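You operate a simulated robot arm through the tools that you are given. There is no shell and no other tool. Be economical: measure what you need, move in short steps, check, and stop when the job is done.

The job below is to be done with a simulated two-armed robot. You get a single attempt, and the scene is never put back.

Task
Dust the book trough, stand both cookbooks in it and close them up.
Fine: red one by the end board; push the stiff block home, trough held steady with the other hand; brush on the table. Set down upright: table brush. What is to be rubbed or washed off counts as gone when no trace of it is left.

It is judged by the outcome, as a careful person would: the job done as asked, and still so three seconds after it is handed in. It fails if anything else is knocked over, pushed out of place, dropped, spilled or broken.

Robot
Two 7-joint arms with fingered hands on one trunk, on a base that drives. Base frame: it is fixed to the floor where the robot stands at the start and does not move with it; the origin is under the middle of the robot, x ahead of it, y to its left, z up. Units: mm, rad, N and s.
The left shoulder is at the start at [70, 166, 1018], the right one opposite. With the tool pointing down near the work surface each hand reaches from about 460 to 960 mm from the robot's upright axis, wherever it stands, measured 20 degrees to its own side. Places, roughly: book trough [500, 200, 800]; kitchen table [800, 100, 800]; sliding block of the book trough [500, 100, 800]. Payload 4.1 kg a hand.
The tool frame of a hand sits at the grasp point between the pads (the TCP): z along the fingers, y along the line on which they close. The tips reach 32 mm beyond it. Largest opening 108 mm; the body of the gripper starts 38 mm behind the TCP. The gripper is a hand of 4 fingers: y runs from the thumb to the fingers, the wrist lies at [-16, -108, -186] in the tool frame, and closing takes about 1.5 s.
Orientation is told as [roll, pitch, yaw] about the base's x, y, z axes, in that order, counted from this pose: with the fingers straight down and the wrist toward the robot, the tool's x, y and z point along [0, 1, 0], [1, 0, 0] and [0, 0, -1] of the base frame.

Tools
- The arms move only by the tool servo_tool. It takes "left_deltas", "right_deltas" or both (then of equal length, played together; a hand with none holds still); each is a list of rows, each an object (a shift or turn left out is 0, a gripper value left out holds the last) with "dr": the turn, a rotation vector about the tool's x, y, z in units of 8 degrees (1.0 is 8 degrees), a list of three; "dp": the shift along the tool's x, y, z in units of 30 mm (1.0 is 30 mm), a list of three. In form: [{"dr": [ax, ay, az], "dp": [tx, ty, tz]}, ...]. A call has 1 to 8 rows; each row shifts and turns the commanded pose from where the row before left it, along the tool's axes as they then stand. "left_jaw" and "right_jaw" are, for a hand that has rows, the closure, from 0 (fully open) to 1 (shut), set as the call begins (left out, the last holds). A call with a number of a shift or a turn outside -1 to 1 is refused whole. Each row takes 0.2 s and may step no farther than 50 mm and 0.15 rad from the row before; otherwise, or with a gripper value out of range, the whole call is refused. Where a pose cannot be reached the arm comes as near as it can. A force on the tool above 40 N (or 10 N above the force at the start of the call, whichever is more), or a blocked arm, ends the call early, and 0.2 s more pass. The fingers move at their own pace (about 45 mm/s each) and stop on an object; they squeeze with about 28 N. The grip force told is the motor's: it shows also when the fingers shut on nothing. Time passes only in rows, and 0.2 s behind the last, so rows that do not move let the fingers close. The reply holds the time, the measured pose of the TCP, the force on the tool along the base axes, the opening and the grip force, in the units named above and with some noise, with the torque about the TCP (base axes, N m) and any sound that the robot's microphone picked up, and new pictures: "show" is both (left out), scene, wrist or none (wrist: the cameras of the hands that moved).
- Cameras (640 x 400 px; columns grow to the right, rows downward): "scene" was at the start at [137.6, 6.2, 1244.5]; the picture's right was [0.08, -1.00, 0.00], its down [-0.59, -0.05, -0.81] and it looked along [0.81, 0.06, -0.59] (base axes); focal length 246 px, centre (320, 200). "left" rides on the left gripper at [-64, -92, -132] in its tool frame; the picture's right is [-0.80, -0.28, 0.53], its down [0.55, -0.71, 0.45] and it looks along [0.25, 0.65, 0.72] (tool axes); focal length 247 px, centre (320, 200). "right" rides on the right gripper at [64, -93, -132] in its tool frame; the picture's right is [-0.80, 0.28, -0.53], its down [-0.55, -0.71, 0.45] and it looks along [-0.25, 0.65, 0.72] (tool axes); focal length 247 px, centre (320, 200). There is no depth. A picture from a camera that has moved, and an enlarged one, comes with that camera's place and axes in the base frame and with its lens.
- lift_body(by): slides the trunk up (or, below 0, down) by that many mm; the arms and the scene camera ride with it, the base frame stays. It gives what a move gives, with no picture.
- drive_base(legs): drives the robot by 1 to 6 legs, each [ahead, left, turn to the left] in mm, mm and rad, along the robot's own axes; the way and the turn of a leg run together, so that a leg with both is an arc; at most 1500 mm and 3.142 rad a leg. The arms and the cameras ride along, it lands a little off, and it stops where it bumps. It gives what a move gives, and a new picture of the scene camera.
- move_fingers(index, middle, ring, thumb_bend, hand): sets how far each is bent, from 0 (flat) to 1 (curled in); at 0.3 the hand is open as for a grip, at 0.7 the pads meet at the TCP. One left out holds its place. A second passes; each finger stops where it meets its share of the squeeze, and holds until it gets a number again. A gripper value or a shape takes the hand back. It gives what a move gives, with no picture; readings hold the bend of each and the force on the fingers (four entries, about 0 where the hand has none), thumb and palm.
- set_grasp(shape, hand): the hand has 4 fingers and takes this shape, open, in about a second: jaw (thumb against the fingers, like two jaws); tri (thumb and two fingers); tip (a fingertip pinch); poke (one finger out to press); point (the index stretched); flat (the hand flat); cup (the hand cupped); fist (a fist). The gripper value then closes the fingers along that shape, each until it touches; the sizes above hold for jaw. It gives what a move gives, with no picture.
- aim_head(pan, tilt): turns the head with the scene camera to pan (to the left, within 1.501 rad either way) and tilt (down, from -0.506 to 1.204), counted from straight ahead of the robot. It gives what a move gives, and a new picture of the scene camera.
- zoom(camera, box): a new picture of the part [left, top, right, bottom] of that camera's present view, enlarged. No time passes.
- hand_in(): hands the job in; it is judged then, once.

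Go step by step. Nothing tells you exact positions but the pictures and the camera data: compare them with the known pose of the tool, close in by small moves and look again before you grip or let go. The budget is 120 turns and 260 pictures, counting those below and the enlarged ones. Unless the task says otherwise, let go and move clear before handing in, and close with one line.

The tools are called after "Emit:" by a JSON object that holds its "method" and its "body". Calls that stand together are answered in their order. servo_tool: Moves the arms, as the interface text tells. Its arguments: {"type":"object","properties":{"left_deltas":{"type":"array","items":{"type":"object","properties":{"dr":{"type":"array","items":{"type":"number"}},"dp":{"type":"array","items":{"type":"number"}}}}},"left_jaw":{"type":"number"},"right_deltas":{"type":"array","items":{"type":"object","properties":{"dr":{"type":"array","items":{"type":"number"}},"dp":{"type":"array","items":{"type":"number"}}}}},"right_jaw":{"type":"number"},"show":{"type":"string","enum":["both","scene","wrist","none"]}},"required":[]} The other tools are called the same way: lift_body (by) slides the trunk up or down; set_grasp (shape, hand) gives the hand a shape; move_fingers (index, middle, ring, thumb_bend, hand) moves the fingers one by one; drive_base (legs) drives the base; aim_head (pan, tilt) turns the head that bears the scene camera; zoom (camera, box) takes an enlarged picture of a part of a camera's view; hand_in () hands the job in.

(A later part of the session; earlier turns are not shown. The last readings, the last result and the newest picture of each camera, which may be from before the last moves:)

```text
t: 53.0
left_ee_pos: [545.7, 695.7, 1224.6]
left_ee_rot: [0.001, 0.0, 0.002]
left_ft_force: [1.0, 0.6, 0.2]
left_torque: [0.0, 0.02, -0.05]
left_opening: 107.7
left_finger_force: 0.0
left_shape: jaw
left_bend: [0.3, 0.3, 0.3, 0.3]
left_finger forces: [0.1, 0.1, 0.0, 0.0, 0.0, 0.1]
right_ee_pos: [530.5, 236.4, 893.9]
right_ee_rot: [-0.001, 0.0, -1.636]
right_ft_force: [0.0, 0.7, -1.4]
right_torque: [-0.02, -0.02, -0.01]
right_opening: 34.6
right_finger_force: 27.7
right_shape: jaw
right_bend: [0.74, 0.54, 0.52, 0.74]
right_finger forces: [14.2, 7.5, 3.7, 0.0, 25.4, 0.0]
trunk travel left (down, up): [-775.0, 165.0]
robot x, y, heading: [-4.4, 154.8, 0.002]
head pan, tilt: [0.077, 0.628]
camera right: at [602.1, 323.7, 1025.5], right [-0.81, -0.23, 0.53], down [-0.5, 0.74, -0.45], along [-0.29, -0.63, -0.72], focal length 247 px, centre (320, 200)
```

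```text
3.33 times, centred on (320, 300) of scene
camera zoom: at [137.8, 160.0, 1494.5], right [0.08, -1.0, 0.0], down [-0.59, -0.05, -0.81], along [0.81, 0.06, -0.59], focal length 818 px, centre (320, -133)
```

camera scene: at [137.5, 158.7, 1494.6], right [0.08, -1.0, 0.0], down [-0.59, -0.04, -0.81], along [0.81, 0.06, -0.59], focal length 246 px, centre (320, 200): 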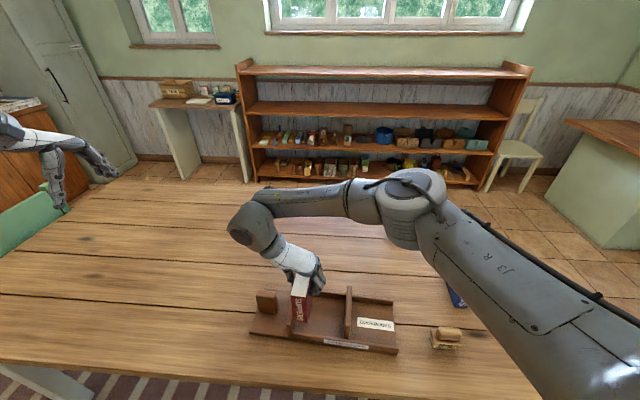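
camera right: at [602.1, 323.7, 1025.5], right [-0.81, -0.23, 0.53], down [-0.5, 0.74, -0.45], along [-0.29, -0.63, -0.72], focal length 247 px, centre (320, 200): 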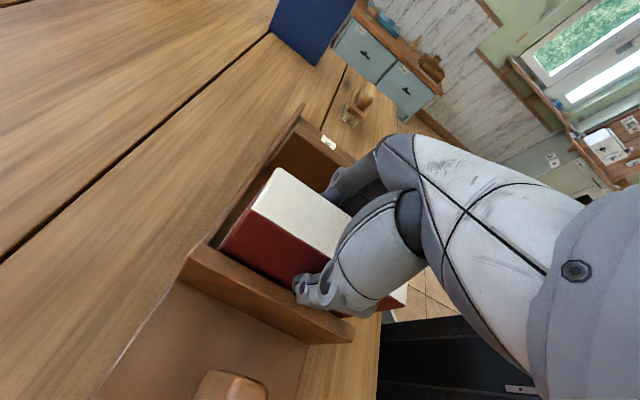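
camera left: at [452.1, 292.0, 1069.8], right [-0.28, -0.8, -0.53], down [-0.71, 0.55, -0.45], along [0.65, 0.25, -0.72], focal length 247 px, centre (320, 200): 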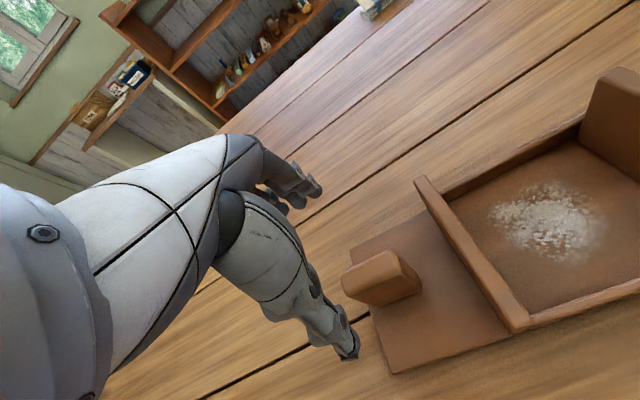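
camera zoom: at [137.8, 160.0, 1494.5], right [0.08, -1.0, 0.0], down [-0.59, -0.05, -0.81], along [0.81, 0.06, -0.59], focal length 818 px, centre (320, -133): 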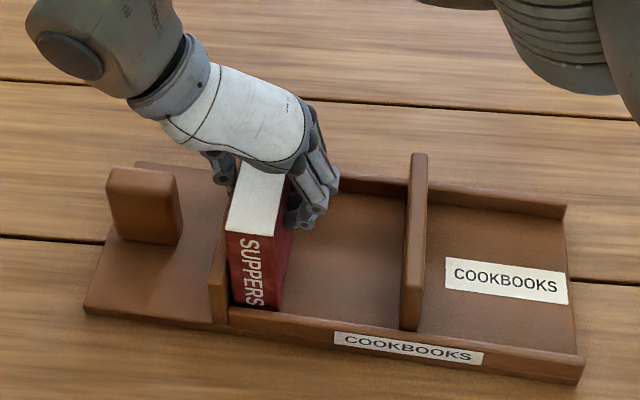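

Emit:
{"method": "servo_tool", "body": {"right_deltas": [{"dp": [0, 0.05, 0.2]}, {"dp": [0, 0, 0.15]}, {}], "show": "none"}}

Emit:
{"method": "servo_tool", "body": {"right_deltas": [{"dp": [0, 0, 0.1]}, {}], "show": "wrist"}}

Emit:
{"method": "zoom", "body": {"camera": "scene", "box": [260, 270, 360, 345]}}

```text
t: 53.8
left_ee_pos: [544.1, 697.0, 1224.3]
left_ee_rot: [-0.001, 0.0, 0.002]
left_ft_force: [-0.1, -0.2, 0.0]
left_torque: [-0.03, 0.03, 0.05]
left_opening: 107.7
left_finger_force: 0.1
left_shape: jaw
left_bend: [0.3, 0.3, 0.3, 0.3]
left_finger forces: [0.0, 0.0, 0.1, 0.0, 0.1, 0.0]
right_ee_pos: [530.4, 233.0, 884.8]
right_ee_rot: [0.0, 0.001, -1.636]
right_ft_force: [-0.1, 0.6, -2.6]
right_torque: [0.03, 0.01, 0.0]
right_opening: 34.3
right_finger_force: 27.8
right_shape: jaw
right_bend: [0.74, 0.54, 0.52, 0.74]
right_finger forces: [14.2, 7.5, 3.6, 0.0, 25.4, 0.0]
trunk travel left (down, up): [-775.0, 165.0]
robot x, y, heading: [1.6, 153.9, 0.001]
head pan, tilt: [0.077, 0.628]
```

```text
t: 54.4
left_ee_pos: [544.2, 695.2, 1225.0]
left_ee_rot: [0.0, 0.0, 0.001]
left_ft_force: [0.1, 0.3, 0.0]
left_torque: [0.01, -0.03, 0.0]
left_opening: 107.5
left_finger_force: 0.1
left_shape: jaw
left_bend: [0.3, 0.3, 0.3, 0.3]
left_finger forces: [0.0, 0.0, 0.1, 0.1, 0.0, 0.0]
right_ee_pos: [531.0, 233.7, 881.2]
right_ee_rot: [-0.003, -0.001, -1.635]
right_ft_force: [0.0, 0.4, -2.0]
right_torque: [-0.01, -0.01, -0.01]
right_opening: 34.6
right_finger_force: 28.2
right_shape: jaw
right_bend: [0.74, 0.54, 0.52, 0.74]
right_finger forces: [14.2, 7.5, 3.5, 0.1, 25.3, 0.1]
trunk travel left (down, up): [-775.0, 165.0]
robot x, y, heading: [1.3, 152.1, 0.001]
head pan, tilt: [0.077, 0.628]
camera right: at [602.4, 321.5, 1013.1], right [-0.81, -0.23, 0.53], down [-0.5, 0.74, -0.45], along [-0.29, -0.63, -0.72], focal length 247 px, centre (320, 200)
```

right: 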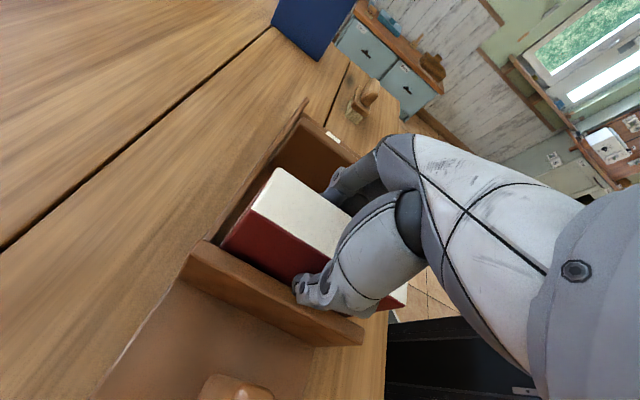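

```text
5.33 times, centred on (310, 308) of scene
camera zoom: at [137.8, 160.1, 1494.5], right [0.08, -1.0, 0.0], down [-0.59, -0.05, -0.81], along [0.81, 0.06, -0.59], focal length 1310 px, centre (373, -373)
```

zoom: 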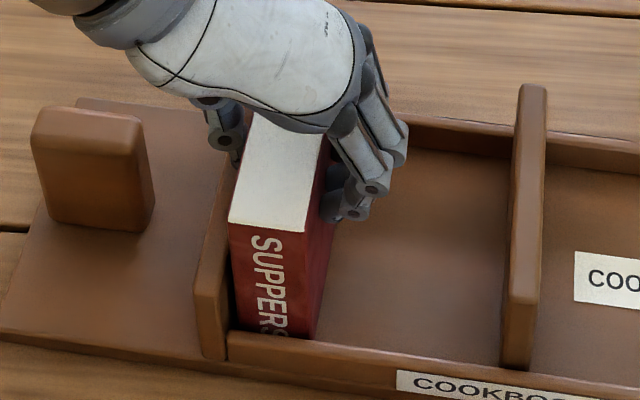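

Emit:
{"method": "servo_tool", "body": {"right_deltas": [{"dp": [0, 0, 0.08]}, {"dp": [0, 0, 0.05]}, {}], "show": "none"}}

```text
t: 55.2
left_ee_pos: [542.9, 694.8, 1225.7]
left_ee_rot: [0.0, 0.0, 0.002]
left_ft_force: [0.1, -0.5, 1.3]
left_torque: [0.01, 0.02, 0.02]
left_opening: 107.3
left_finger_force: 0.0
left_shape: jaw
left_bend: [0.3, 0.3, 0.3, 0.3]
left_finger forces: [0.0, 0.1, 0.0, 0.0, 0.0, 0.0]
right_ee_pos: [529.7, 233.4, 880.8]
right_ee_rot: [0.001, 0.0, -1.634]
right_ft_force: [4.1, 0.9, 16.9]
right_torque: [0.02, 0.0, -0.03]
right_opening: 35.2
right_finger_force: 27.3
right_shape: jaw
right_bend: [0.74, 0.54, 0.52, 0.74]
right_finger forces: [15.2, 8.4, 4.1, 0.0, 29.2, 0.0]
trunk travel left (down, up): [-775.0, 165.0]
robot x, y, heading: [2.5, 156.1, -0.002]
head pan, tilt: [0.077, 0.628]
```

The book has reached the floor of the trough. I'll ease off the load and open slowly.

Emit:
{"method": "servo_tool", "body": {"right_deltas": [{"dp": [0, 0, -0.06]}, {}], "show": "none"}}

Emit:
{"method": "servo_tool", "body": {"right_deltas": [{}, {}, {}, {}, {}], "right_jaw": 0.35, "show": "wrist"}}

Emit:
{"method": "zoom", "body": {"camera": "scene", "box": [260, 270, 360, 345]}}

```text
t: 55.8
left_ee_pos: [543.7, 694.6, 1225.5]
left_ee_rot: [0.0, 0.0, 0.002]
left_ft_force: [0.1, 0.5, 0.3]
left_torque: [-0.01, 0.0, 0.01]
left_opening: 107.5
left_finger_force: 0.1
left_shape: jaw
left_bend: [0.3, 0.3, 0.3, 0.3]
left_finger forces: [0.1, 0.0, 0.0, 0.0, 0.0, 0.1]
right_ee_pos: [530.2, 233.1, 880.4]
right_ee_rot: [0.0, 0.003, -1.635]
right_ft_force: [1.1, 0.2, 8.2]
right_torque: [0.01, -0.03, -0.02]
right_opening: 35.3
right_finger_force: 27.7
right_shape: jaw
right_bend: [0.74, 0.54, 0.52, 0.74]
right_finger forces: [15.3, 8.5, 4.0, 0.0, 28.3, 0.0]
trunk travel left (down, up): [-775.0, 165.0]
robot x, y, heading: [-0.4, 151.1, 0.0]
head pan, tilt: [0.077, 0.628]
```

```text
t: 57.0
left_ee_pos: [543.8, 695.3, 1223.8]
left_ee_rot: [0.001, 0.0, 0.001]
left_ft_force: [-0.5, -0.3, 0.0]
left_torque: [0.0, 0.01, 0.0]
left_opening: 107.6
left_finger_force: 0.1
left_shape: jaw
left_bend: [0.3, 0.3, 0.3, 0.3]
left_finger forces: [0.0, 0.0, 0.1, 0.1, 0.0, 0.0]
right_ee_pos: [530.8, 233.7, 880.4]
right_ee_rot: [0.0, 0.002, -1.635]
right_ft_force: [0.0, -0.1, 0.1]
right_torque: [-0.03, 0.0, 0.0]
right_opening: 69.9
right_finger_force: 0.1
right_shape: jaw
right_bend: [0.27, 0.39, 0.37, 0.64]
right_finger forces: [0.0, 0.0, 0.0, 0.0, 0.0, 0.0]
trunk travel left (down, up): [-775.0, 165.0]
robot x, y, heading: [-0.1, 152.1, -0.001]
head pan, tilt: [0.077, 0.628]
camera right: at [602.4, 321.1, 1011.1], right [-0.81, -0.23, 0.53], down [-0.5, 0.74, -0.45], along [-0.29, -0.63, -0.72], focal length 247 px, centre (320, 200)
```

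right: 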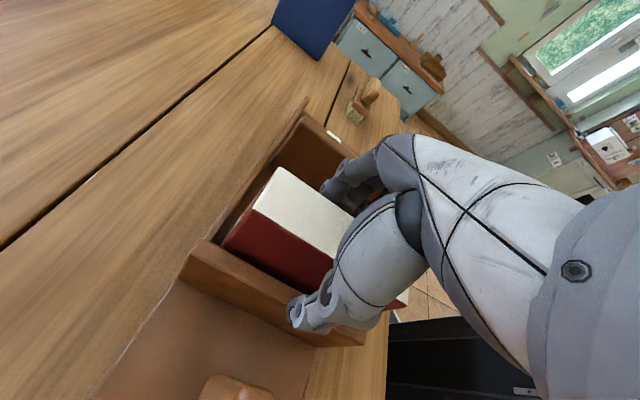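

```text
5.33 times, centred on (310, 308) of scene
camera zoom: at [137.5, 160.0, 1494.5], right [0.08, -1.0, 0.0], down [-0.59, -0.05, -0.81], along [0.81, 0.06, -0.59], focal length 1310 px, centre (373, -373)
```

zoom: 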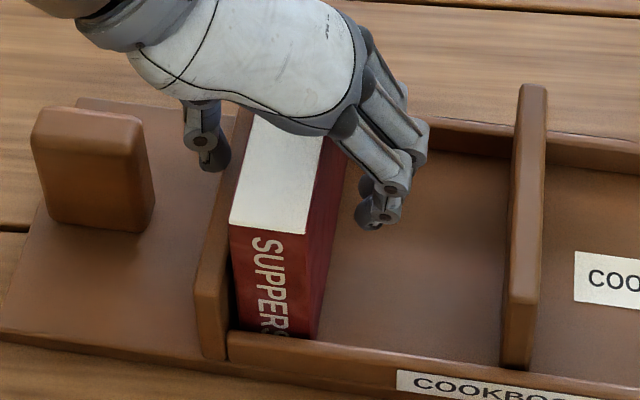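

The red book stands free by the end board. I'll rise and go back towards the blue book.

Emit:
{"method": "servo_tool", "body": {"right_deltas": [{"dp": [0, 0, -0.6]}, {"dp": [0, 0, -1]}, {"dp": [0, 0, -1]}, {"dp": [0, 0, -1]}, {"dp": [0, 0, -1]}, {"dp": [0, 0, -1]}, {"dp": [0.3, 1, -0.3]}, {"dp": [0.3, 1, 0]}], "right_jaw": 0, "show": "none"}}

Emit:
{"method": "servo_tool", "body": {"right_deltas": [{"dp": [0.3, 1, 0]}, {"dp": [0.3, 1, 0]}, {"dp": [0.3, 1, 0]}, {"dp": [0.3, 1, 0]}, {"dp": [0.3, 1, 0]}, {"dp": [0.3, 1, 0]}, {"dp": [0.3, 1, 0]}, {"dp": [0.3, 1, 0]}], "show": "scene"}}

Emit:
{"method": "zoom", "body": {"camera": "scene", "box": [240, 250, 400, 360]}}

```text
t: 58.8
left_ee_pos: [544.4, 693.5, 1225.0]
left_ee_rot: [-0.002, -0.001, 0.002]
left_ft_force: [0.1, -1.3, -1.2]
left_torque: [0.02, -0.02, -0.01]
left_opening: 107.6
left_finger_force: 0.0
left_shape: jaw
left_bend: [0.3, 0.3, 0.3, 0.3]
left_finger forces: [0.0, 0.0, 0.0, 0.0, 0.0, 0.0]
right_ee_pos: [544.9, 170.2, 1055.8]
right_ee_rot: [-0.002, -0.001, -1.633]
right_ft_force: [0.8, 0.4, -0.5]
right_torque: [0.03, 0.01, -0.01]
right_opening: 107.6
right_finger_force: 0.1
right_shape: jaw
right_bend: [0.3, 0.3, 0.3, 0.3]
right_finger forces: [0.0, 0.1, 0.1, 0.0, 0.0, 0.1]
trunk travel left (down, up): [-775.0, 165.0]
robot x, y, heading: [-1.8, 152.0, 0.003]
head pan, tilt: [0.077, 0.628]
```

```text
t: 60.6
left_ee_pos: [545.1, 693.9, 1226.2]
left_ee_rot: [0.001, -0.002, 0.001]
left_ft_force: [-0.2, -0.2, -0.4]
left_torque: [0.02, 0.01, 0.03]
left_opening: 107.5
left_finger_force: 0.0
left_shape: jaw
left_bend: [0.3, 0.3, 0.3, 0.3]
left_finger forces: [0.0, 0.0, 0.0, 0.0, 0.0, 0.0]
right_ee_pos: [601.4, -73.8, 1054.9]
right_ee_rot: [-0.003, 0.001, -1.635]
right_ft_force: [-0.8, -0.6, 0.2]
right_torque: [-0.01, 0.02, 0.0]
right_opening: 108.0
right_finger_force: 0.0
right_shape: jaw
right_bend: [0.3, 0.3, 0.3, 0.3]
right_finger forces: [0.1, 0.1, 0.1, 0.0, 0.0, 0.0]
trunk travel left (down, up): [-775.0, 165.0]
robot x, y, heading: [-1.7, 154.0, -0.005]
head pan, tilt: [0.077, 0.628]
camera scene: at [137.4, 158.3, 1494.6], right [0.08, -1.0, 0.0], down [-0.59, -0.04, -0.81], along [0.81, 0.06, -0.59], focal length 246 px, centre (320, 200)
```

scene: 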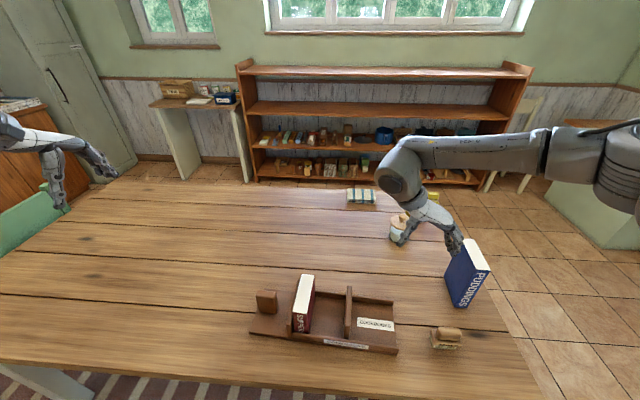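

```text
3.64 times, centred on (320, 305) of scene
camera zoom: at [137.4, 158.3, 1494.6], right [0.08, -1.0, 0.0], down [-0.59, -0.04, -0.81], along [0.81, 0.06, -0.59], focal length 893 px, centre (320, -182)
```

zoom: 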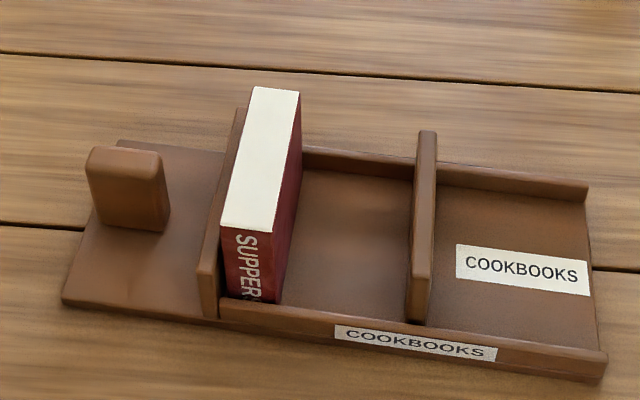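

The red book stands well. Now I'll measure the blue one.

Emit:
{"method": "zoom", "body": {"camera": "scene", "box": [420, 220, 520, 320]}}

Emit:
{"method": "zoom", "body": {"camera": "right", "box": [150, 100, 500, 400]}}

```text
4.00 times, centred on (470, 270) of scene
camera zoom: at [137.4, 158.3, 1494.6], right [0.08, -1.0, 0.0], down [-0.59, -0.04, -0.81], along [0.81, 0.06, -0.59], focal length 982 px, centre (-280, -80)
```

zoom: 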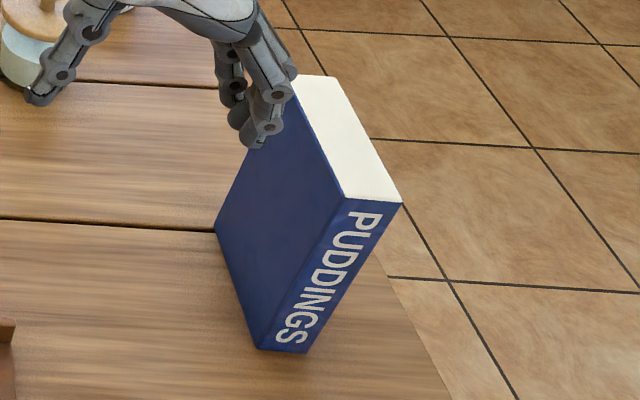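

```text
1.33 times, centred on (325, 250) of right
camera zoom: at [672.9, 15.4, 1186.3], right [-0.81, -0.23, 0.53], down [-0.5, 0.74, -0.45], along [-0.29, -0.63, -0.72], focal length 329 px, centre (313, 133)
```

zoom: 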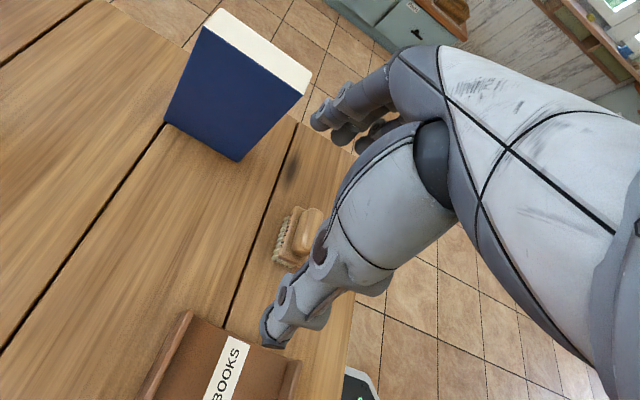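

The blue book measures about 37 × 119 × 186 mm, centred near [658, −255], almost square to the axes. I'll move above it.

Emit:
{"method": "servo_tool", "body": {"right_deltas": [{"dp": [0.327, 0.843, 0]}, {"dp": [0.327, 0.843, 0]}, {"dp": [0.327, 0.843, 0]}, {"dp": [0.327, 0.843, 0]}, {"dp": [0.327, 0.843, 0]}, {"dp": [0.327, 0.843, 0]}, {"dp": [0.327, 0.843, 0]}, {"dr": [0, 0, -0.36]}]}}

Emit:
{"method": "zoom", "body": {"camera": "scene", "box": [410, 200, 530, 320]}}

```text
t: 62.4
left_ee_pos: [543.4, 695.4, 1224.4]
left_ee_rot: [-0.001, -0.002, 0.003]
left_ft_force: [-0.7, 0.2, -0.2]
left_torque: [-0.01, 0.0, 0.01]
left_opening: 107.8
left_finger_force: 0.0
left_shape: jaw
left_bend: [0.3, 0.3, 0.3, 0.3]
left_finger forces: [0.1, 0.0, 0.0, 0.1, 0.1, 0.0]
right_ee_pos: [657.5, -254.5, 1055.7]
right_ee_rot: [0.0, 0.0, -1.584]
right_ft_force: [-0.3, 0.8, 0.2]
right_torque: [0.04, -0.02, -0.01]
right_opening: 107.5
right_finger_force: 0.1
right_shape: jaw
right_bend: [0.3, 0.3, 0.3, 0.3]
right_finger forces: [0.0, 0.1, 0.1, 0.0, 0.0, 0.0]
trunk travel left (down, up): [-775.0, 165.0]
robot x, y, heading: [-1.6, 156.1, -0.001]
head pan, tilt: [0.077, 0.628]
camera scene: at [137.2, 160.2, 1494.6], right [0.08, -1.0, 0.0], down [-0.59, -0.05, -0.81], along [0.81, 0.06, -0.59], focal length 246 px, centre (320, 200)
camera right: at [724.7, -162.6, 1186.8], right [-0.8, -0.27, 0.53], down [-0.54, 0.71, -0.45], along [-0.26, -0.65, -0.72], focal length 247 px, centre (320, 200)
```

scene: 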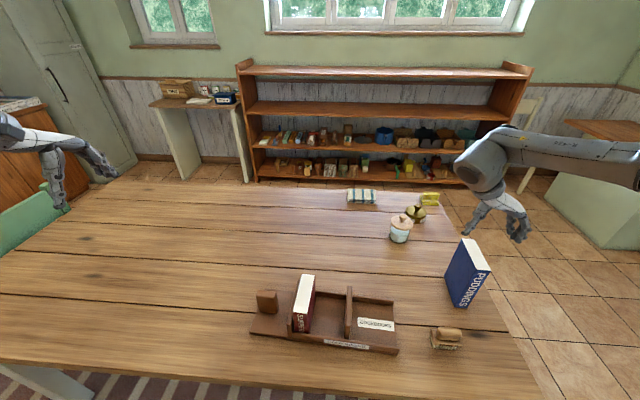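
right: 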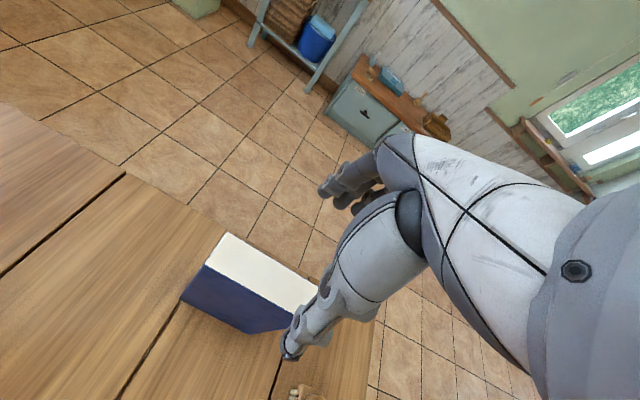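

```text
3.33 times, centred on (470, 260) of scene
camera zoom: at [137.2, 160.2, 1494.6], right [0.08, -1.0, 0.0], down [-0.59, -0.05, -0.81], along [0.81, 0.06, -0.59], focal length 818 px, centre (-180, 0)
```

zoom: 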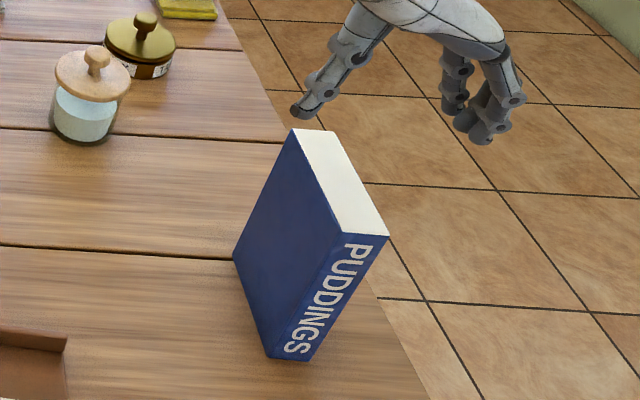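

Emit:
{"method": "servo_tool", "body": {"right_deltas": [{"dp": [0, 0, 1]}, {"dp": [0, 0, 1]}, {"dp": [0, 0, 1]}, {"dp": [0, 0, 0.8]}, {"dp": [0, 0, 0.4]}, {}]}}

Emit:
{"method": "zoom", "body": {"camera": "scene", "box": [410, 200, 530, 320]}}

```text
t: 63.8
left_ee_pos: [544.0, 695.0, 1224.5]
left_ee_rot: [0.0, 0.001, 0.002]
left_ft_force: [0.1, 0.9, -0.8]
left_torque: [0.01, 0.02, 0.02]
left_opening: 107.7
left_finger_force: 0.0
left_shape: jaw
left_bend: [0.3, 0.3, 0.3, 0.3]
left_finger forces: [0.0, 0.1, 0.0, 0.0, 0.0, 0.0]
right_ee_pos: [658.4, -254.3, 929.7]
right_ee_rot: [0.001, 0.001, -1.584]
right_ft_force: [0.6, -0.2, -0.2]
right_torque: [0.03, -0.01, 0.0]
right_opening: 107.7
right_finger_force: 0.1
right_shape: jaw
right_bend: [0.3, 0.3, 0.3, 0.3]
right_finger forces: [0.0, 0.1, 0.0, 0.0, 0.1, 0.1]
trunk travel left (down, up): [-775.0, 165.0]
robot x, y, heading: [-0.9, 152.4, 0.0]
head pan, tilt: [0.077, 0.628]
camera scene: at [137.4, 159.9, 1494.6], right [0.08, -1.0, 0.0], down [-0.59, -0.05, -0.81], along [0.81, 0.06, -0.59], focal length 246 px, centre (320, 200)
camera right: at [725.5, -161.8, 1061.3], right [-0.8, -0.27, 0.53], down [-0.54, 0.71, -0.45], along [-0.26, -0.65, -0.72], focal length 247 px, centre (320, 200)
```

scene: 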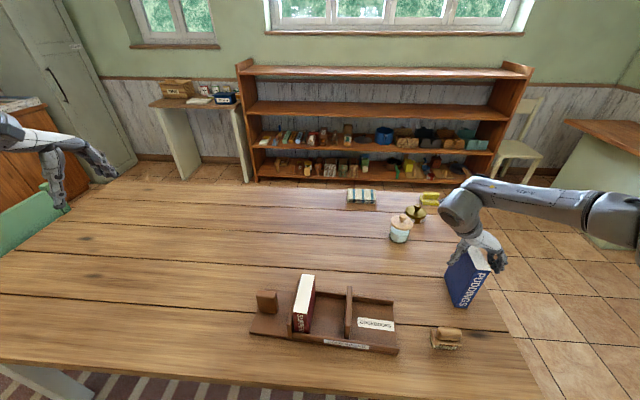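
right: 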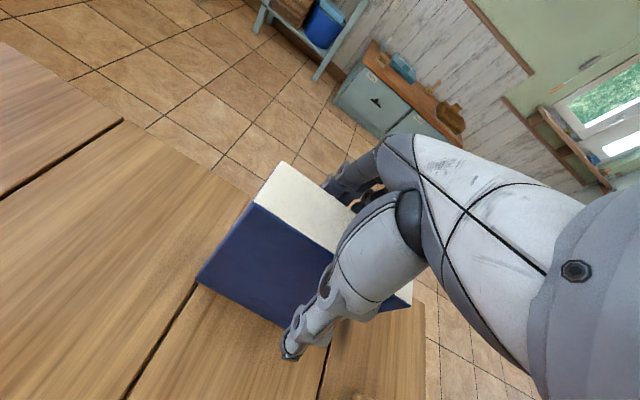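

```text
3.33 times, centred on (470, 260) of scene
camera zoom: at [137.4, 159.9, 1494.6], right [0.08, -1.0, 0.0], down [-0.59, -0.05, -0.81], along [0.81, 0.06, -0.59], focal length 818 px, centre (-180, 0)
```

zoom: 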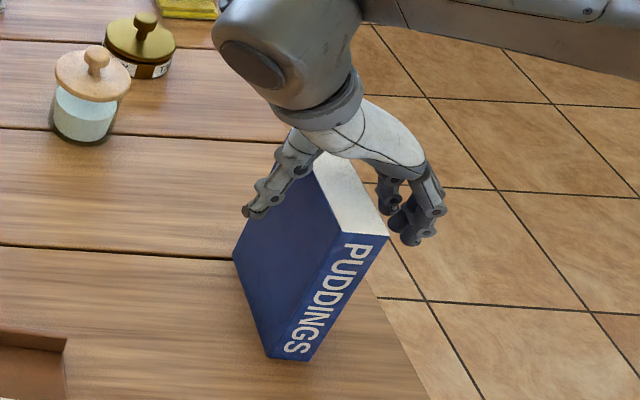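

The hand straddles the book. I'll close and then lift.

Emit:
{"method": "servo_tool", "body": {"right_deltas": [{}, {}, {}, {}, {}, {}, {}, {}], "right_jaw": 1.0, "show": "none"}}

Emit:
{"method": "servo_tool", "body": {"right_deltas": [{"dp": [0, 0, -0.4]}, {"dp": [0, 0, -0.8]}, {"dp": [0, 0, -1]}, {"dp": [0, 0, -1]}, {"dp": [0, 0, -0.8]}]}}

Emit:
{"method": "zoom", "body": {"camera": "scene", "box": [410, 180, 530, 300]}}

```text
t: 65.6
left_ee_pos: [545.0, 694.4, 1224.6]
left_ee_rot: [-0.001, 0.0, 0.002]
left_ft_force: [0.3, 0.6, -0.5]
left_torque: [-0.03, 0.03, 0.0]
left_opening: 107.5
left_finger_force: 0.0
left_shape: jaw
left_bend: [0.3, 0.3, 0.3, 0.3]
left_finger forces: [0.0, 0.0, 0.1, 0.0, 0.0, 0.0]
right_ee_pos: [658.1, -253.7, 930.6]
right_ee_rot: [0.002, 0.001, -1.586]
right_ft_force: [-1.0, 0.4, -0.4]
right_torque: [-0.01, 0.0, 0.07]
right_opening: 34.9
right_finger_force: 28.1
right_shape: jaw
right_bend: [0.74, 0.54, 0.53, 0.74]
right_finger forces: [13.9, 7.4, 3.3, 0.0, 25.4, 0.0]
trunk travel left (down, up): [-775.0, 165.0]
robot x, y, heading: [-1.1, 153.3, -0.0]
head pan, tilt: [0.077, 0.628]
```

```text
t: 66.8
left_ee_pos: [544.6, 695.0, 1225.2]
left_ee_rot: [0.001, 0.0, 0.001]
left_ft_force: [-0.8, 0.0, 1.5]
left_torque: [0.04, -0.01, 0.02]
left_opening: 107.6
left_finger_force: 0.0
left_shape: jaw
left_bend: [0.3, 0.3, 0.3, 0.3]
left_finger forces: [0.1, 0.0, 0.0, 0.0, 0.0, 0.0]
right_ee_pos: [658.8, -253.8, 1050.9]
right_ee_rot: [0.001, 0.002, -1.583]
right_ft_force: [-0.7, -0.2, -4.2]
right_torque: [0.03, 0.03, 0.03]
right_opening: 34.6
right_finger_force: 28.0
right_shape: jaw
right_bend: [0.74, 0.54, 0.53, 0.74]
right_finger forces: [14.3, 7.6, 3.5, 0.0, 25.3, 0.1]
trunk travel left (down, up): [-775.0, 165.0]
robot x, y, heading: [0.3, 153.0, 0.005]
head pan, tilt: [0.077, 0.628]
camera scene: at [137.3, 159.8, 1494.5], right [0.08, -1.0, 0.0], down [-0.59, -0.05, -0.81], along [0.81, 0.06, -0.59], focal length 246 px, centre (320, 200)
camera right: at [725.2, -162.3, 1182.2], right [-0.8, -0.27, 0.53], down [-0.54, 0.71, -0.45], along [-0.26, -0.65, -0.72], focal length 247 px, centre (320, 200)
```

scene: 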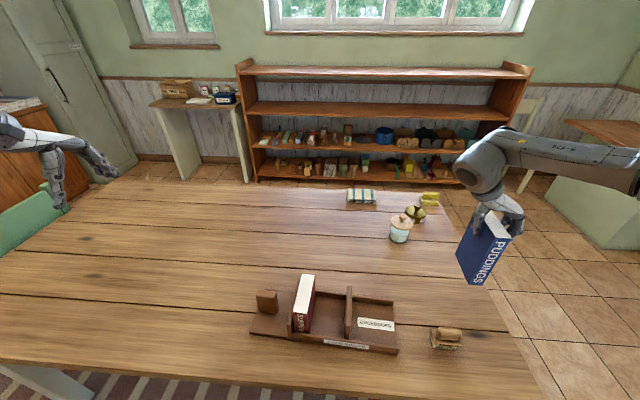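
right: 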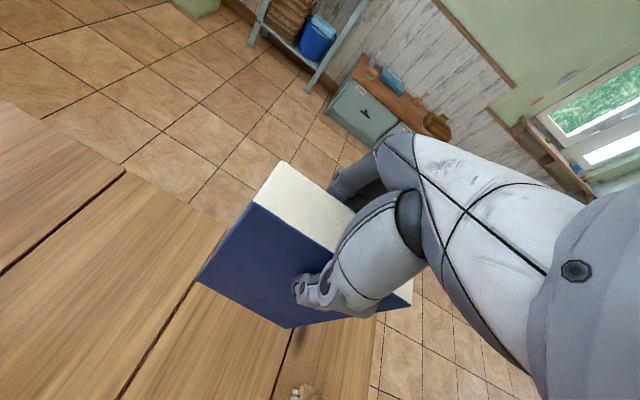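

```text
3.33 times, centred on (470, 240) of scene
camera zoom: at [137.3, 159.8, 1494.5], right [0.08, -1.0, 0.0], down [-0.59, -0.05, -0.81], along [0.81, 0.06, -0.59], focal length 818 px, centre (-180, 67)
```

zoom: 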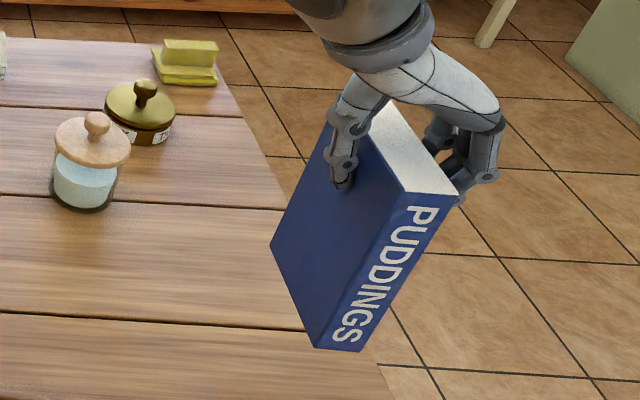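

The blue book is held and hangs straight. I'll carry it to above the bay, a bit higher than the red book's top.

Emit:
{"method": "servo_tool", "body": {"right_deltas": [{"dp": [-0.31, -0.975, -0.12]}, {"dp": [-0.31, -0.975, -0.12]}, {"dp": [-0.31, -0.975, -0.12]}, {"dp": [-0.31, -0.975, -0.12]}, {"dp": [-0.31, -0.975, -0.12]}, {"dp": [-0.31, -0.975, -0.12]}, {"dp": [-0.31, -0.975, -0.12]}, {"dp": [-0.31, -0.975, -0.12]}], "show": "none"}}

Emit:
{"method": "servo_tool", "body": {"right_deltas": [{"dp": [-0.31, -0.975, 0], "dr": [0, 0, 0.1]}, {"dp": [-0.31, -0.975, 0], "dr": [0, 0, 0.1]}, {"dp": [-0.31, -0.975, 0], "dr": [0, 0, 0.1]}, {"dp": [-0.31, -0.975, 0], "dr": [0, 0, 0.08]}, {"dp": [-0.31, -0.975, 0]}, {"dp": [-0.31, -0.975, 0]}, {}], "show": "scene"}}

```text
t: 68.6
left_ee_pos: [544.0, 696.6, 1223.9]
left_ee_rot: [0.0, -0.001, 0.002]
left_ft_force: [-0.1, 0.5, 0.5]
left_torque: [-0.01, 0.0, -0.02]
left_opening: 107.9
left_finger_force: 0.0
left_shape: jaw
left_bend: [0.3, 0.3, 0.3, 0.3]
left_finger forces: [0.0, 0.0, 0.1, 0.0, 0.0, 0.1]
right_ee_pos: [588.3, -16.5, 1081.5]
right_ee_rot: [-0.003, 0.0, -1.584]
right_ft_force: [0.3, 0.1, -4.1]
right_torque: [-0.05, -0.03, 0.0]
right_opening: 34.4
right_finger_force: 28.0
right_shape: jaw
right_bend: [0.74, 0.54, 0.53, 0.74]
right_finger forces: [14.3, 7.6, 3.5, 0.0, 25.4, 0.1]
trunk travel left (down, up): [-775.0, 165.0]
robot x, y, heading: [1.2, 155.6, -0.005]
head pan, tilt: [0.077, 0.628]
```

```text
t: 70.2
left_ee_pos: [543.7, 695.0, 1225.0]
left_ee_rot: [0.0, 0.0, 0.003]
left_ft_force: [0.4, 0.1, 0.6]
left_torque: [-0.02, -0.03, -0.02]
left_opening: 107.6
left_finger_force: 0.1
left_shape: jaw
left_bend: [0.3, 0.3, 0.3, 0.3]
left_finger forces: [0.1, 0.0, 0.1, 0.0, 0.0, 0.0]
right_ee_pos: [539.6, 158.8, 1078.6]
right_ee_rot: [-0.002, 0.002, -1.639]
right_ft_force: [0.2, -0.6, -2.7]
right_torque: [0.0, -0.02, -0.02]
right_opening: 34.4
right_finger_force: 27.9
right_shape: jaw
right_bend: [0.74, 0.54, 0.53, 0.74]
right_finger forces: [14.3, 7.6, 3.5, 0.0, 25.4, 0.0]
trunk travel left (down, up): [-775.0, 165.0]
robot x, y, heading: [0.3, 151.0, 0.001]
head pan, tilt: [0.077, 0.628]
camera scene: at [138.2, 159.2, 1494.5], right [0.08, -1.0, 0.0], down [-0.59, -0.05, -0.81], along [0.81, 0.06, -0.59], focal length 246 px, centre (320, 200)
```

scene: 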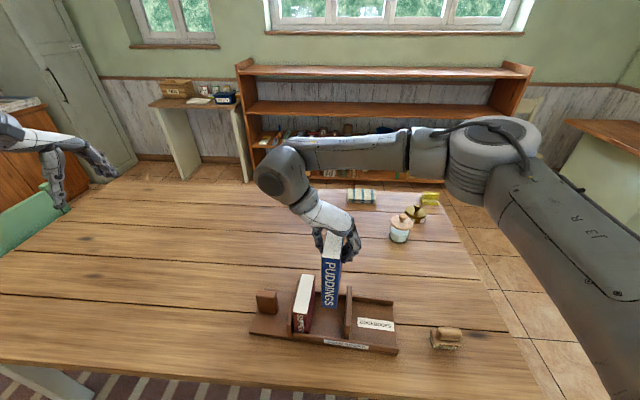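

Emit:
{"method": "servo_tool", "body": {"right_deltas": [{"dp": [-0.377, -0.84, 0]}, {}, {"dp": [0, 0, 0.8]}, {"dp": [0, 0, 0.8]}, {}]}}

Emit:
{"method": "zoom", "body": {"camera": "scene", "box": [240, 240, 400, 360]}}

Emit:
{"method": "zoom", "body": {"camera": "right", "box": [100, 120, 420, 400]}}

```text
t: 71.4
left_ee_pos: [544.3, 694.9, 1225.3]
left_ee_rot: [0.0, -0.001, 0.001]
left_ft_force: [0.0, 0.2, -0.7]
left_torque: [0.01, 0.0, -0.01]
left_opening: 107.7
left_finger_force: 0.1
left_shape: jaw
left_bend: [0.3, 0.3, 0.3, 0.3]
left_finger forces: [0.0, 0.0, 0.0, 0.1, 0.0, 0.0]
right_ee_pos: [531.4, 183.7, 1032.9]
right_ee_rot: [0.0, 0.001, -1.638]
right_ft_force: [0.5, 0.0, -3.5]
right_torque: [0.03, 0.01, 0.01]
right_opening: 34.4
right_finger_force: 28.1
right_shape: jaw
right_bend: [0.74, 0.54, 0.53, 0.74]
right_finger forces: [14.4, 7.6, 3.7, 0.0, 25.4, 0.0]
trunk travel left (down, up): [-775.0, 165.0]
robot x, y, heading: [0.9, 156.2, -0.004]
head pan, tilt: [0.077, 0.628]
camera scene: at [137.7, 159.3, 1494.5], right [0.08, -1.0, 0.0], down [-0.59, -0.05, -0.81], along [0.81, 0.06, -0.59], focal length 246 px, centre (320, 200)
camera right: at [602.0, 272.1, 1162.9], right [-0.81, -0.23, 0.53], down [-0.5, 0.74, -0.45], along [-0.29, -0.63, -0.72], focal length 247 px, centre (320, 200)
```

scene: 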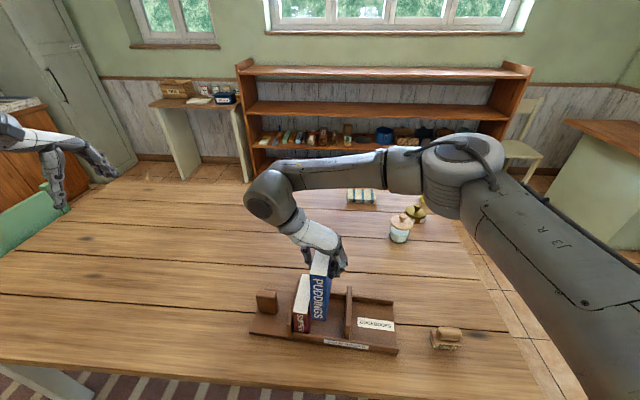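
right: 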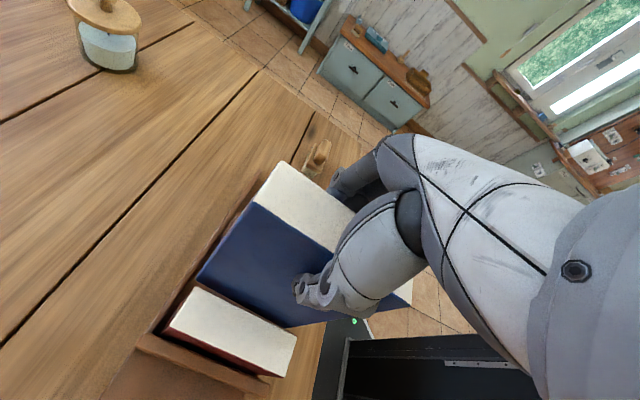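

```text
3.33 times, centred on (320, 300) of scene
camera zoom: at [137.7, 159.3, 1494.5], right [0.08, -1.0, 0.0], down [-0.59, -0.05, -0.81], along [0.81, 0.06, -0.59], focal length 818 px, centre (320, -133)
```

zoom: 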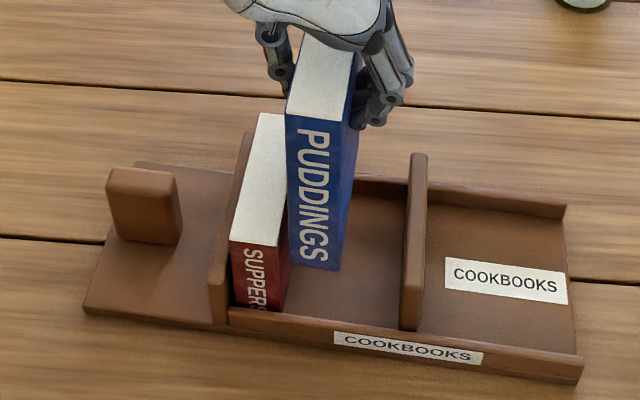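

```text
1.43 times, centred on (260, 260) of right
camera zoom: at [602.0, 272.1, 1162.9], right [-0.81, -0.23, 0.53], down [-0.5, 0.74, -0.45], along [-0.29, -0.63, -0.72], focal length 353 px, centre (406, 114)
```

zoom: 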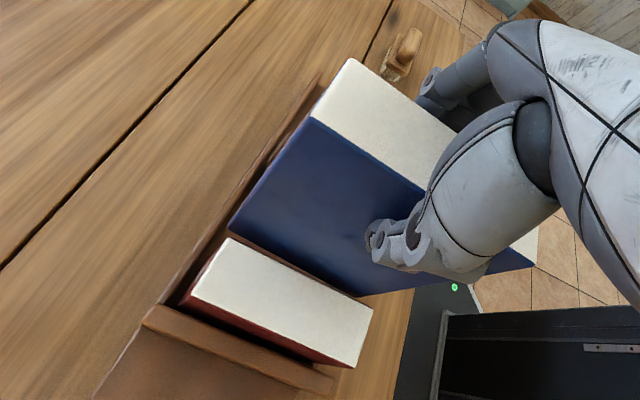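

Blue is about 7 mm right of the red book and square. I'll shift 3 mm towards the robot to centre it between the walls and lower it.

Emit:
{"method": "servo_tool", "body": {"right_deltas": [{"dp": [-0.1, 0.07, 0]}, {"dp": [0, 0, 0.7]}, {"dp": [0, 0, 0.7]}, {"dp": [0, 0, 0.6]}, {}], "show": "wrist"}}

Emit:
{"method": "zoom", "body": {"camera": "scene", "box": [260, 260, 380, 350]}}

```text
t: 72.6
left_ee_pos: [543.6, 694.8, 1224.1]
left_ee_rot: [-0.001, -0.001, 0.002]
left_ft_force: [0.0, 0.4, -0.5]
left_torque: [0.01, 0.03, 0.07]
left_opening: 107.4
left_finger_force: 0.1
left_shape: jaw
left_bend: [0.3, 0.3, 0.3, 0.3]
left_finger forces: [0.1, 0.0, 0.1, 0.0, 0.0, 0.0]
right_ee_pos: [525.9, 183.2, 971.5]
right_ee_rot: [0.0, 0.0, -1.637]
right_ft_force: [-0.1, 0.0, -3.4]
right_torque: [0.01, 0.02, -0.02]
right_opening: 34.4
right_finger_force: 27.8
right_shape: jaw
right_bend: [0.74, 0.54, 0.53, 0.74]
right_finger forces: [14.3, 7.6, 3.6, 0.1, 25.5, 0.0]
trunk travel left (down, up): [-775.0, 165.0]
robot x, y, heading: [-0.7, 154.9, -0.001]
head pan, tilt: [0.077, 0.628]
camera right: at [598.1, 270.9, 1102.0], right [-0.81, -0.23, 0.53], down [-0.5, 0.74, -0.45], along [-0.29, -0.63, -0.72], focal length 247 px, centre (320, 200)
```

right: 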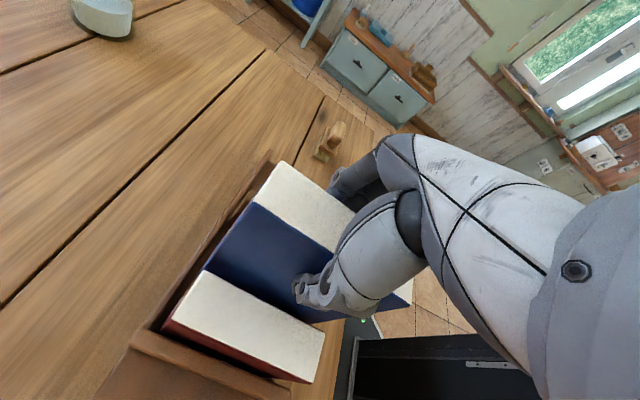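

```text
4.44 times, centred on (320, 305) of scene
camera zoom: at [137.9, 159.9, 1494.5], right [0.08, -1.0, 0.0], down [-0.59, -0.05, -0.81], along [0.81, 0.06, -0.59], focal length 1091 px, centre (320, -267)
```

zoom: 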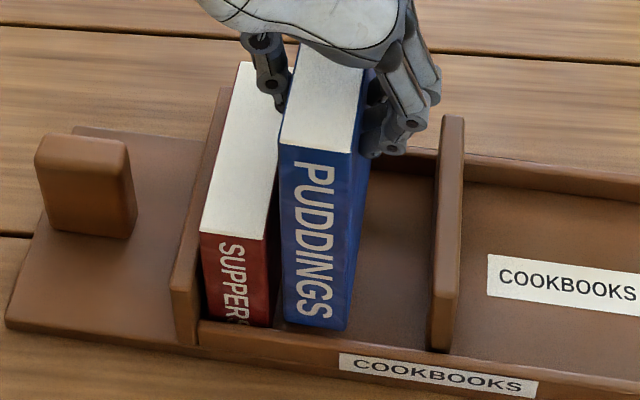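

Emit:
{"method": "servo_tool", "body": {"right_deltas": [{"dp": [0.06, 0, 0]}, {"dp": [0, 0, 0.5]}, {"dp": [0, 0, 0.25]}, {}], "show": "none"}}

Emit:
{"method": "zoom", "body": {"camera": "scene", "box": [260, 260, 380, 350]}}

```text
t: 73.6
left_ee_pos: [544.0, 696.0, 1224.5]
left_ee_rot: [0.001, -0.001, 0.001]
left_ft_force: [0.2, -1.3, 0.5]
left_torque: [0.02, 0.04, -0.01]
left_opening: 107.6
left_finger_force: 0.1
left_shape: jaw
left_bend: [0.3, 0.3, 0.3, 0.3]
left_finger forces: [0.1, 0.0, 0.0, 0.0, 0.0, 0.0]
right_ee_pos: [529.3, 182.1, 948.7]
right_ee_rot: [-0.002, 0.002, -1.638]
right_ft_force: [0.1, 0.6, -3.9]
right_torque: [0.02, -0.03, -0.03]
right_opening: 34.3
right_finger_force: 28.1
right_shape: jaw
right_bend: [0.74, 0.54, 0.53, 0.74]
right_finger forces: [14.3, 7.7, 3.6, 0.1, 25.5, 0.0]
trunk travel left (down, up): [-775.0, 165.0]
robot x, y, heading: [-0.2, 155.3, -0.002]
head pan, tilt: [0.077, 0.628]
```

```text
4.44 times, centred on (320, 305) of scene
camera zoom: at [137.8, 160.0, 1494.5], right [0.08, -1.0, 0.0], down [-0.59, -0.05, -0.81], along [0.81, 0.06, -0.59], focal length 1091 px, centre (320, -267)
```

zoom: 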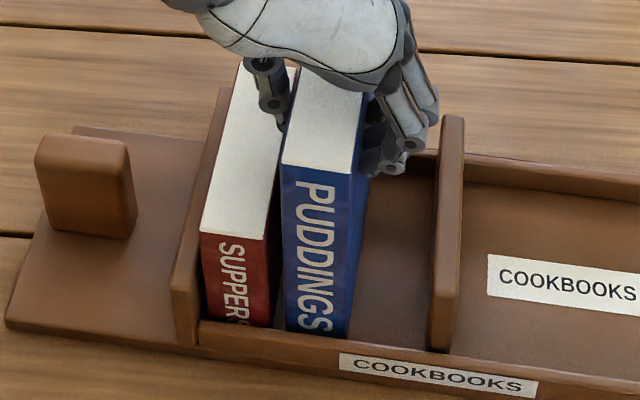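

Emit:
{"method": "servo_tool", "body": {"right_deltas": [{"dp": [0, 0, 0.12]}, {"dp": [0, 0, 0.06]}, {}], "show": "none"}}

```text
t: 74.4
left_ee_pos: [544.4, 694.5, 1225.6]
left_ee_rot: [0.0, -0.001, 0.001]
left_ft_force: [0.5, -0.1, -0.1]
left_torque: [-0.03, 0.0, 0.02]
left_opening: 107.7
left_finger_force: 0.0
left_shape: jaw
left_bend: [0.3, 0.3, 0.3, 0.3]
left_finger forces: [0.0, 0.0, 0.0, 0.0, 0.0, 0.0]
right_ee_pos: [529.2, 182.8, 944.7]
right_ee_rot: [0.001, 0.0, -1.638]
right_ft_force: [1.5, 0.4, 13.6]
right_torque: [-0.05, -0.04, -0.01]
right_opening: 35.1
right_finger_force: 28.6
right_shape: jaw
right_bend: [0.74, 0.54, 0.53, 0.74]
right_finger forces: [15.4, 8.8, 4.1, 0.1, 28.1, 0.0]
trunk travel left (down, up): [-775.0, 165.0]
robot x, y, heading: [1.2, 157.6, 0.002]
head pan, tilt: [0.077, 0.628]
```

The blue book is on the floor of the trough too. I'll ease off, open part way and check that it stands.

Emit:
{"method": "servo_tool", "body": {"right_deltas": [{"dp": [0, 0, -0.05]}, {}], "show": "none"}}

Emit:
{"method": "servo_tool", "body": {"right_deltas": [{}, {}, {}, {}, {}], "right_jaw": 0.35, "show": "wrist"}}

Emit:
{"method": "zoom", "body": {"camera": "scene", "box": [260, 260, 380, 350]}}

```text
t: 75.0
left_ee_pos: [543.4, 694.7, 1225.1]
left_ee_rot: [0.002, -0.002, 0.002]
left_ft_force: [-0.8, 0.1, 0.7]
left_torque: [-0.02, 0.01, 0.02]
left_opening: 107.7
left_finger_force: 0.0
left_shape: jaw
left_bend: [0.3, 0.3, 0.3, 0.3]
left_finger forces: [0.1, 0.0, 0.1, 0.0, 0.0, 0.0]
right_ee_pos: [528.9, 183.1, 944.4]
right_ee_rot: [0.0, 0.001, -1.637]
right_ft_force: [0.7, -0.4, 6.9]
right_torque: [-0.07, 0.02, 0.01]
right_opening: 35.0
right_finger_force: 28.2
right_shape: jaw
right_bend: [0.74, 0.54, 0.53, 0.74]
right_finger forces: [15.4, 8.7, 4.0, 0.0, 27.3, 0.0]
trunk travel left (down, up): [-775.0, 165.0]
robot x, y, heading: [0.9, 155.4, 0.008]
head pan, tilt: [0.077, 0.628]
```

```text
t: 76.2
left_ee_pos: [544.3, 695.5, 1224.9]
left_ee_rot: [-0.001, 0.002, 0.001]
left_ft_force: [-1.3, 0.3, 0.2]
left_torque: [0.01, -0.05, 0.02]
left_opening: 107.4
left_finger_force: 0.2
left_shape: jaw
left_bend: [0.3, 0.3, 0.3, 0.3]
left_finger forces: [0.0, 0.0, 0.0, 0.0, 0.0, 0.0]
right_ee_pos: [529.4, 182.6, 943.4]
right_ee_rot: [0.001, 0.001, -1.636]
right_ft_force: [-0.6, -0.7, -0.3]
right_torque: [0.01, -0.01, 0.04]
right_opening: 70.0
right_finger_force: 0.0
right_shape: jaw
right_bend: [0.27, 0.39, 0.37, 0.64]
right_finger forces: [0.0, 0.1, 0.0, 0.1, 0.0, 0.0]
trunk travel left (down, up): [-775.0, 165.0]
robot x, y, heading: [-3.2, 155.6, -0.001]
head pan, tilt: [0.077, 0.628]
camera right: at [600.7, 271.0, 1075.7], right [-0.81, -0.23, 0.53], down [-0.5, 0.74, -0.45], along [-0.29, -0.63, -0.72], focal length 247 px, centre (320, 200)
```

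right: 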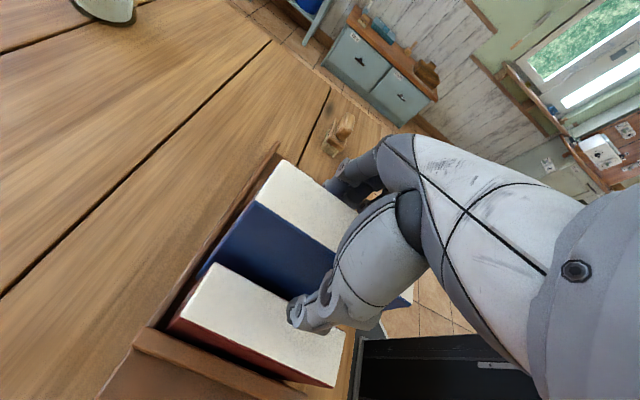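

```text
4.44 times, centred on (320, 305) of scene
camera zoom: at [137.5, 160.0, 1494.5], right [0.08, -1.0, 0.0], down [-0.59, -0.05, -0.81], along [0.81, 0.06, -0.59], focal length 1091 px, centre (320, -267)
```

zoom: 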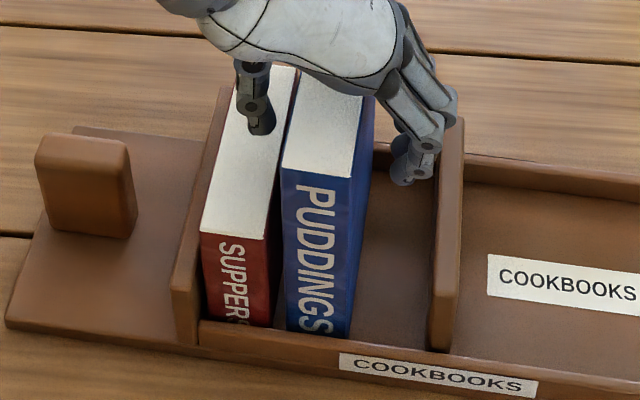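

Both books stand on their own. I'll withdraw upward and to the right, then turn the right hand back to neutral while the left hand comes over to the post.

Emit:
{"method": "servo_tool", "body": {"right_deltas": [{"dp": [0, 0, -0.5]}, {"dp": [0, 0, -1]}, {"dp": [0, 0, -1]}, {"dp": [0, 0, -1]}, {"dp": [0, 0, -1]}, {"dp": [0, 1, -0.5]}, {"dp": [0, 1, 0]}, {"dp": [0, 1, 0]}], "left_deltas": [{"dp": [-0.964, 0, 0.6]}, {"dp": [-0.964, 0, 0.6]}, {"dp": [-0.964, 0, 0.6]}, {"dp": [-0.964, 0, 0.6]}, {"dp": [-0.964, 0, 0.6]}, {"dp": [-0.964, 0, 0.6]}, {"dp": [-0.964, 0, 0.6]}, {"dp": [-0.964, 0, 0.6]}], "show": "scene"}}

```text
t: 78.0
left_ee_pos: [544.9, 463.3, 1081.3]
left_ee_rot: [0.001, 0.0, 0.002]
left_ft_force: [-0.4, -1.1, 0.2]
left_torque: [0.04, -0.02, -0.02]
left_opening: 107.7
left_finger_force: 0.2
left_shape: jaw
left_bend: [0.3, 0.3, 0.3, 0.3]
left_finger forces: [0.0, 0.0, 0.0, 0.0, 0.0, 0.0]
right_ee_pos: [523.0, 90.8, 1095.8]
right_ee_rot: [-0.003, 0.004, -1.636]
right_ft_force: [0.5, -0.6, 0.4]
right_torque: [0.05, 0.0, -0.01]
right_opening: 70.0
right_finger_force: 0.0
right_shape: jaw
right_bend: [0.27, 0.39, 0.37, 0.64]
right_finger forces: [0.1, 0.0, 0.0, 0.1, 0.0, 0.0]
trunk travel left (down, up): [-775.0, 165.0]
robot x, y, heading: [-2.3, 153.4, -0.001]
head pan, tilt: [0.077, 0.628]
camera scene: at [138.5, 157.9, 1494.5], right [0.08, -1.0, 0.0], down [-0.59, -0.04, -0.81], along [0.81, 0.06, -0.59], focal length 246 px, centre (320, 200)
```

scene: 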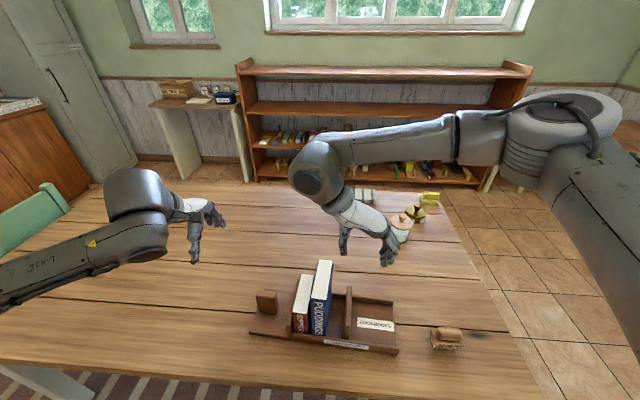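

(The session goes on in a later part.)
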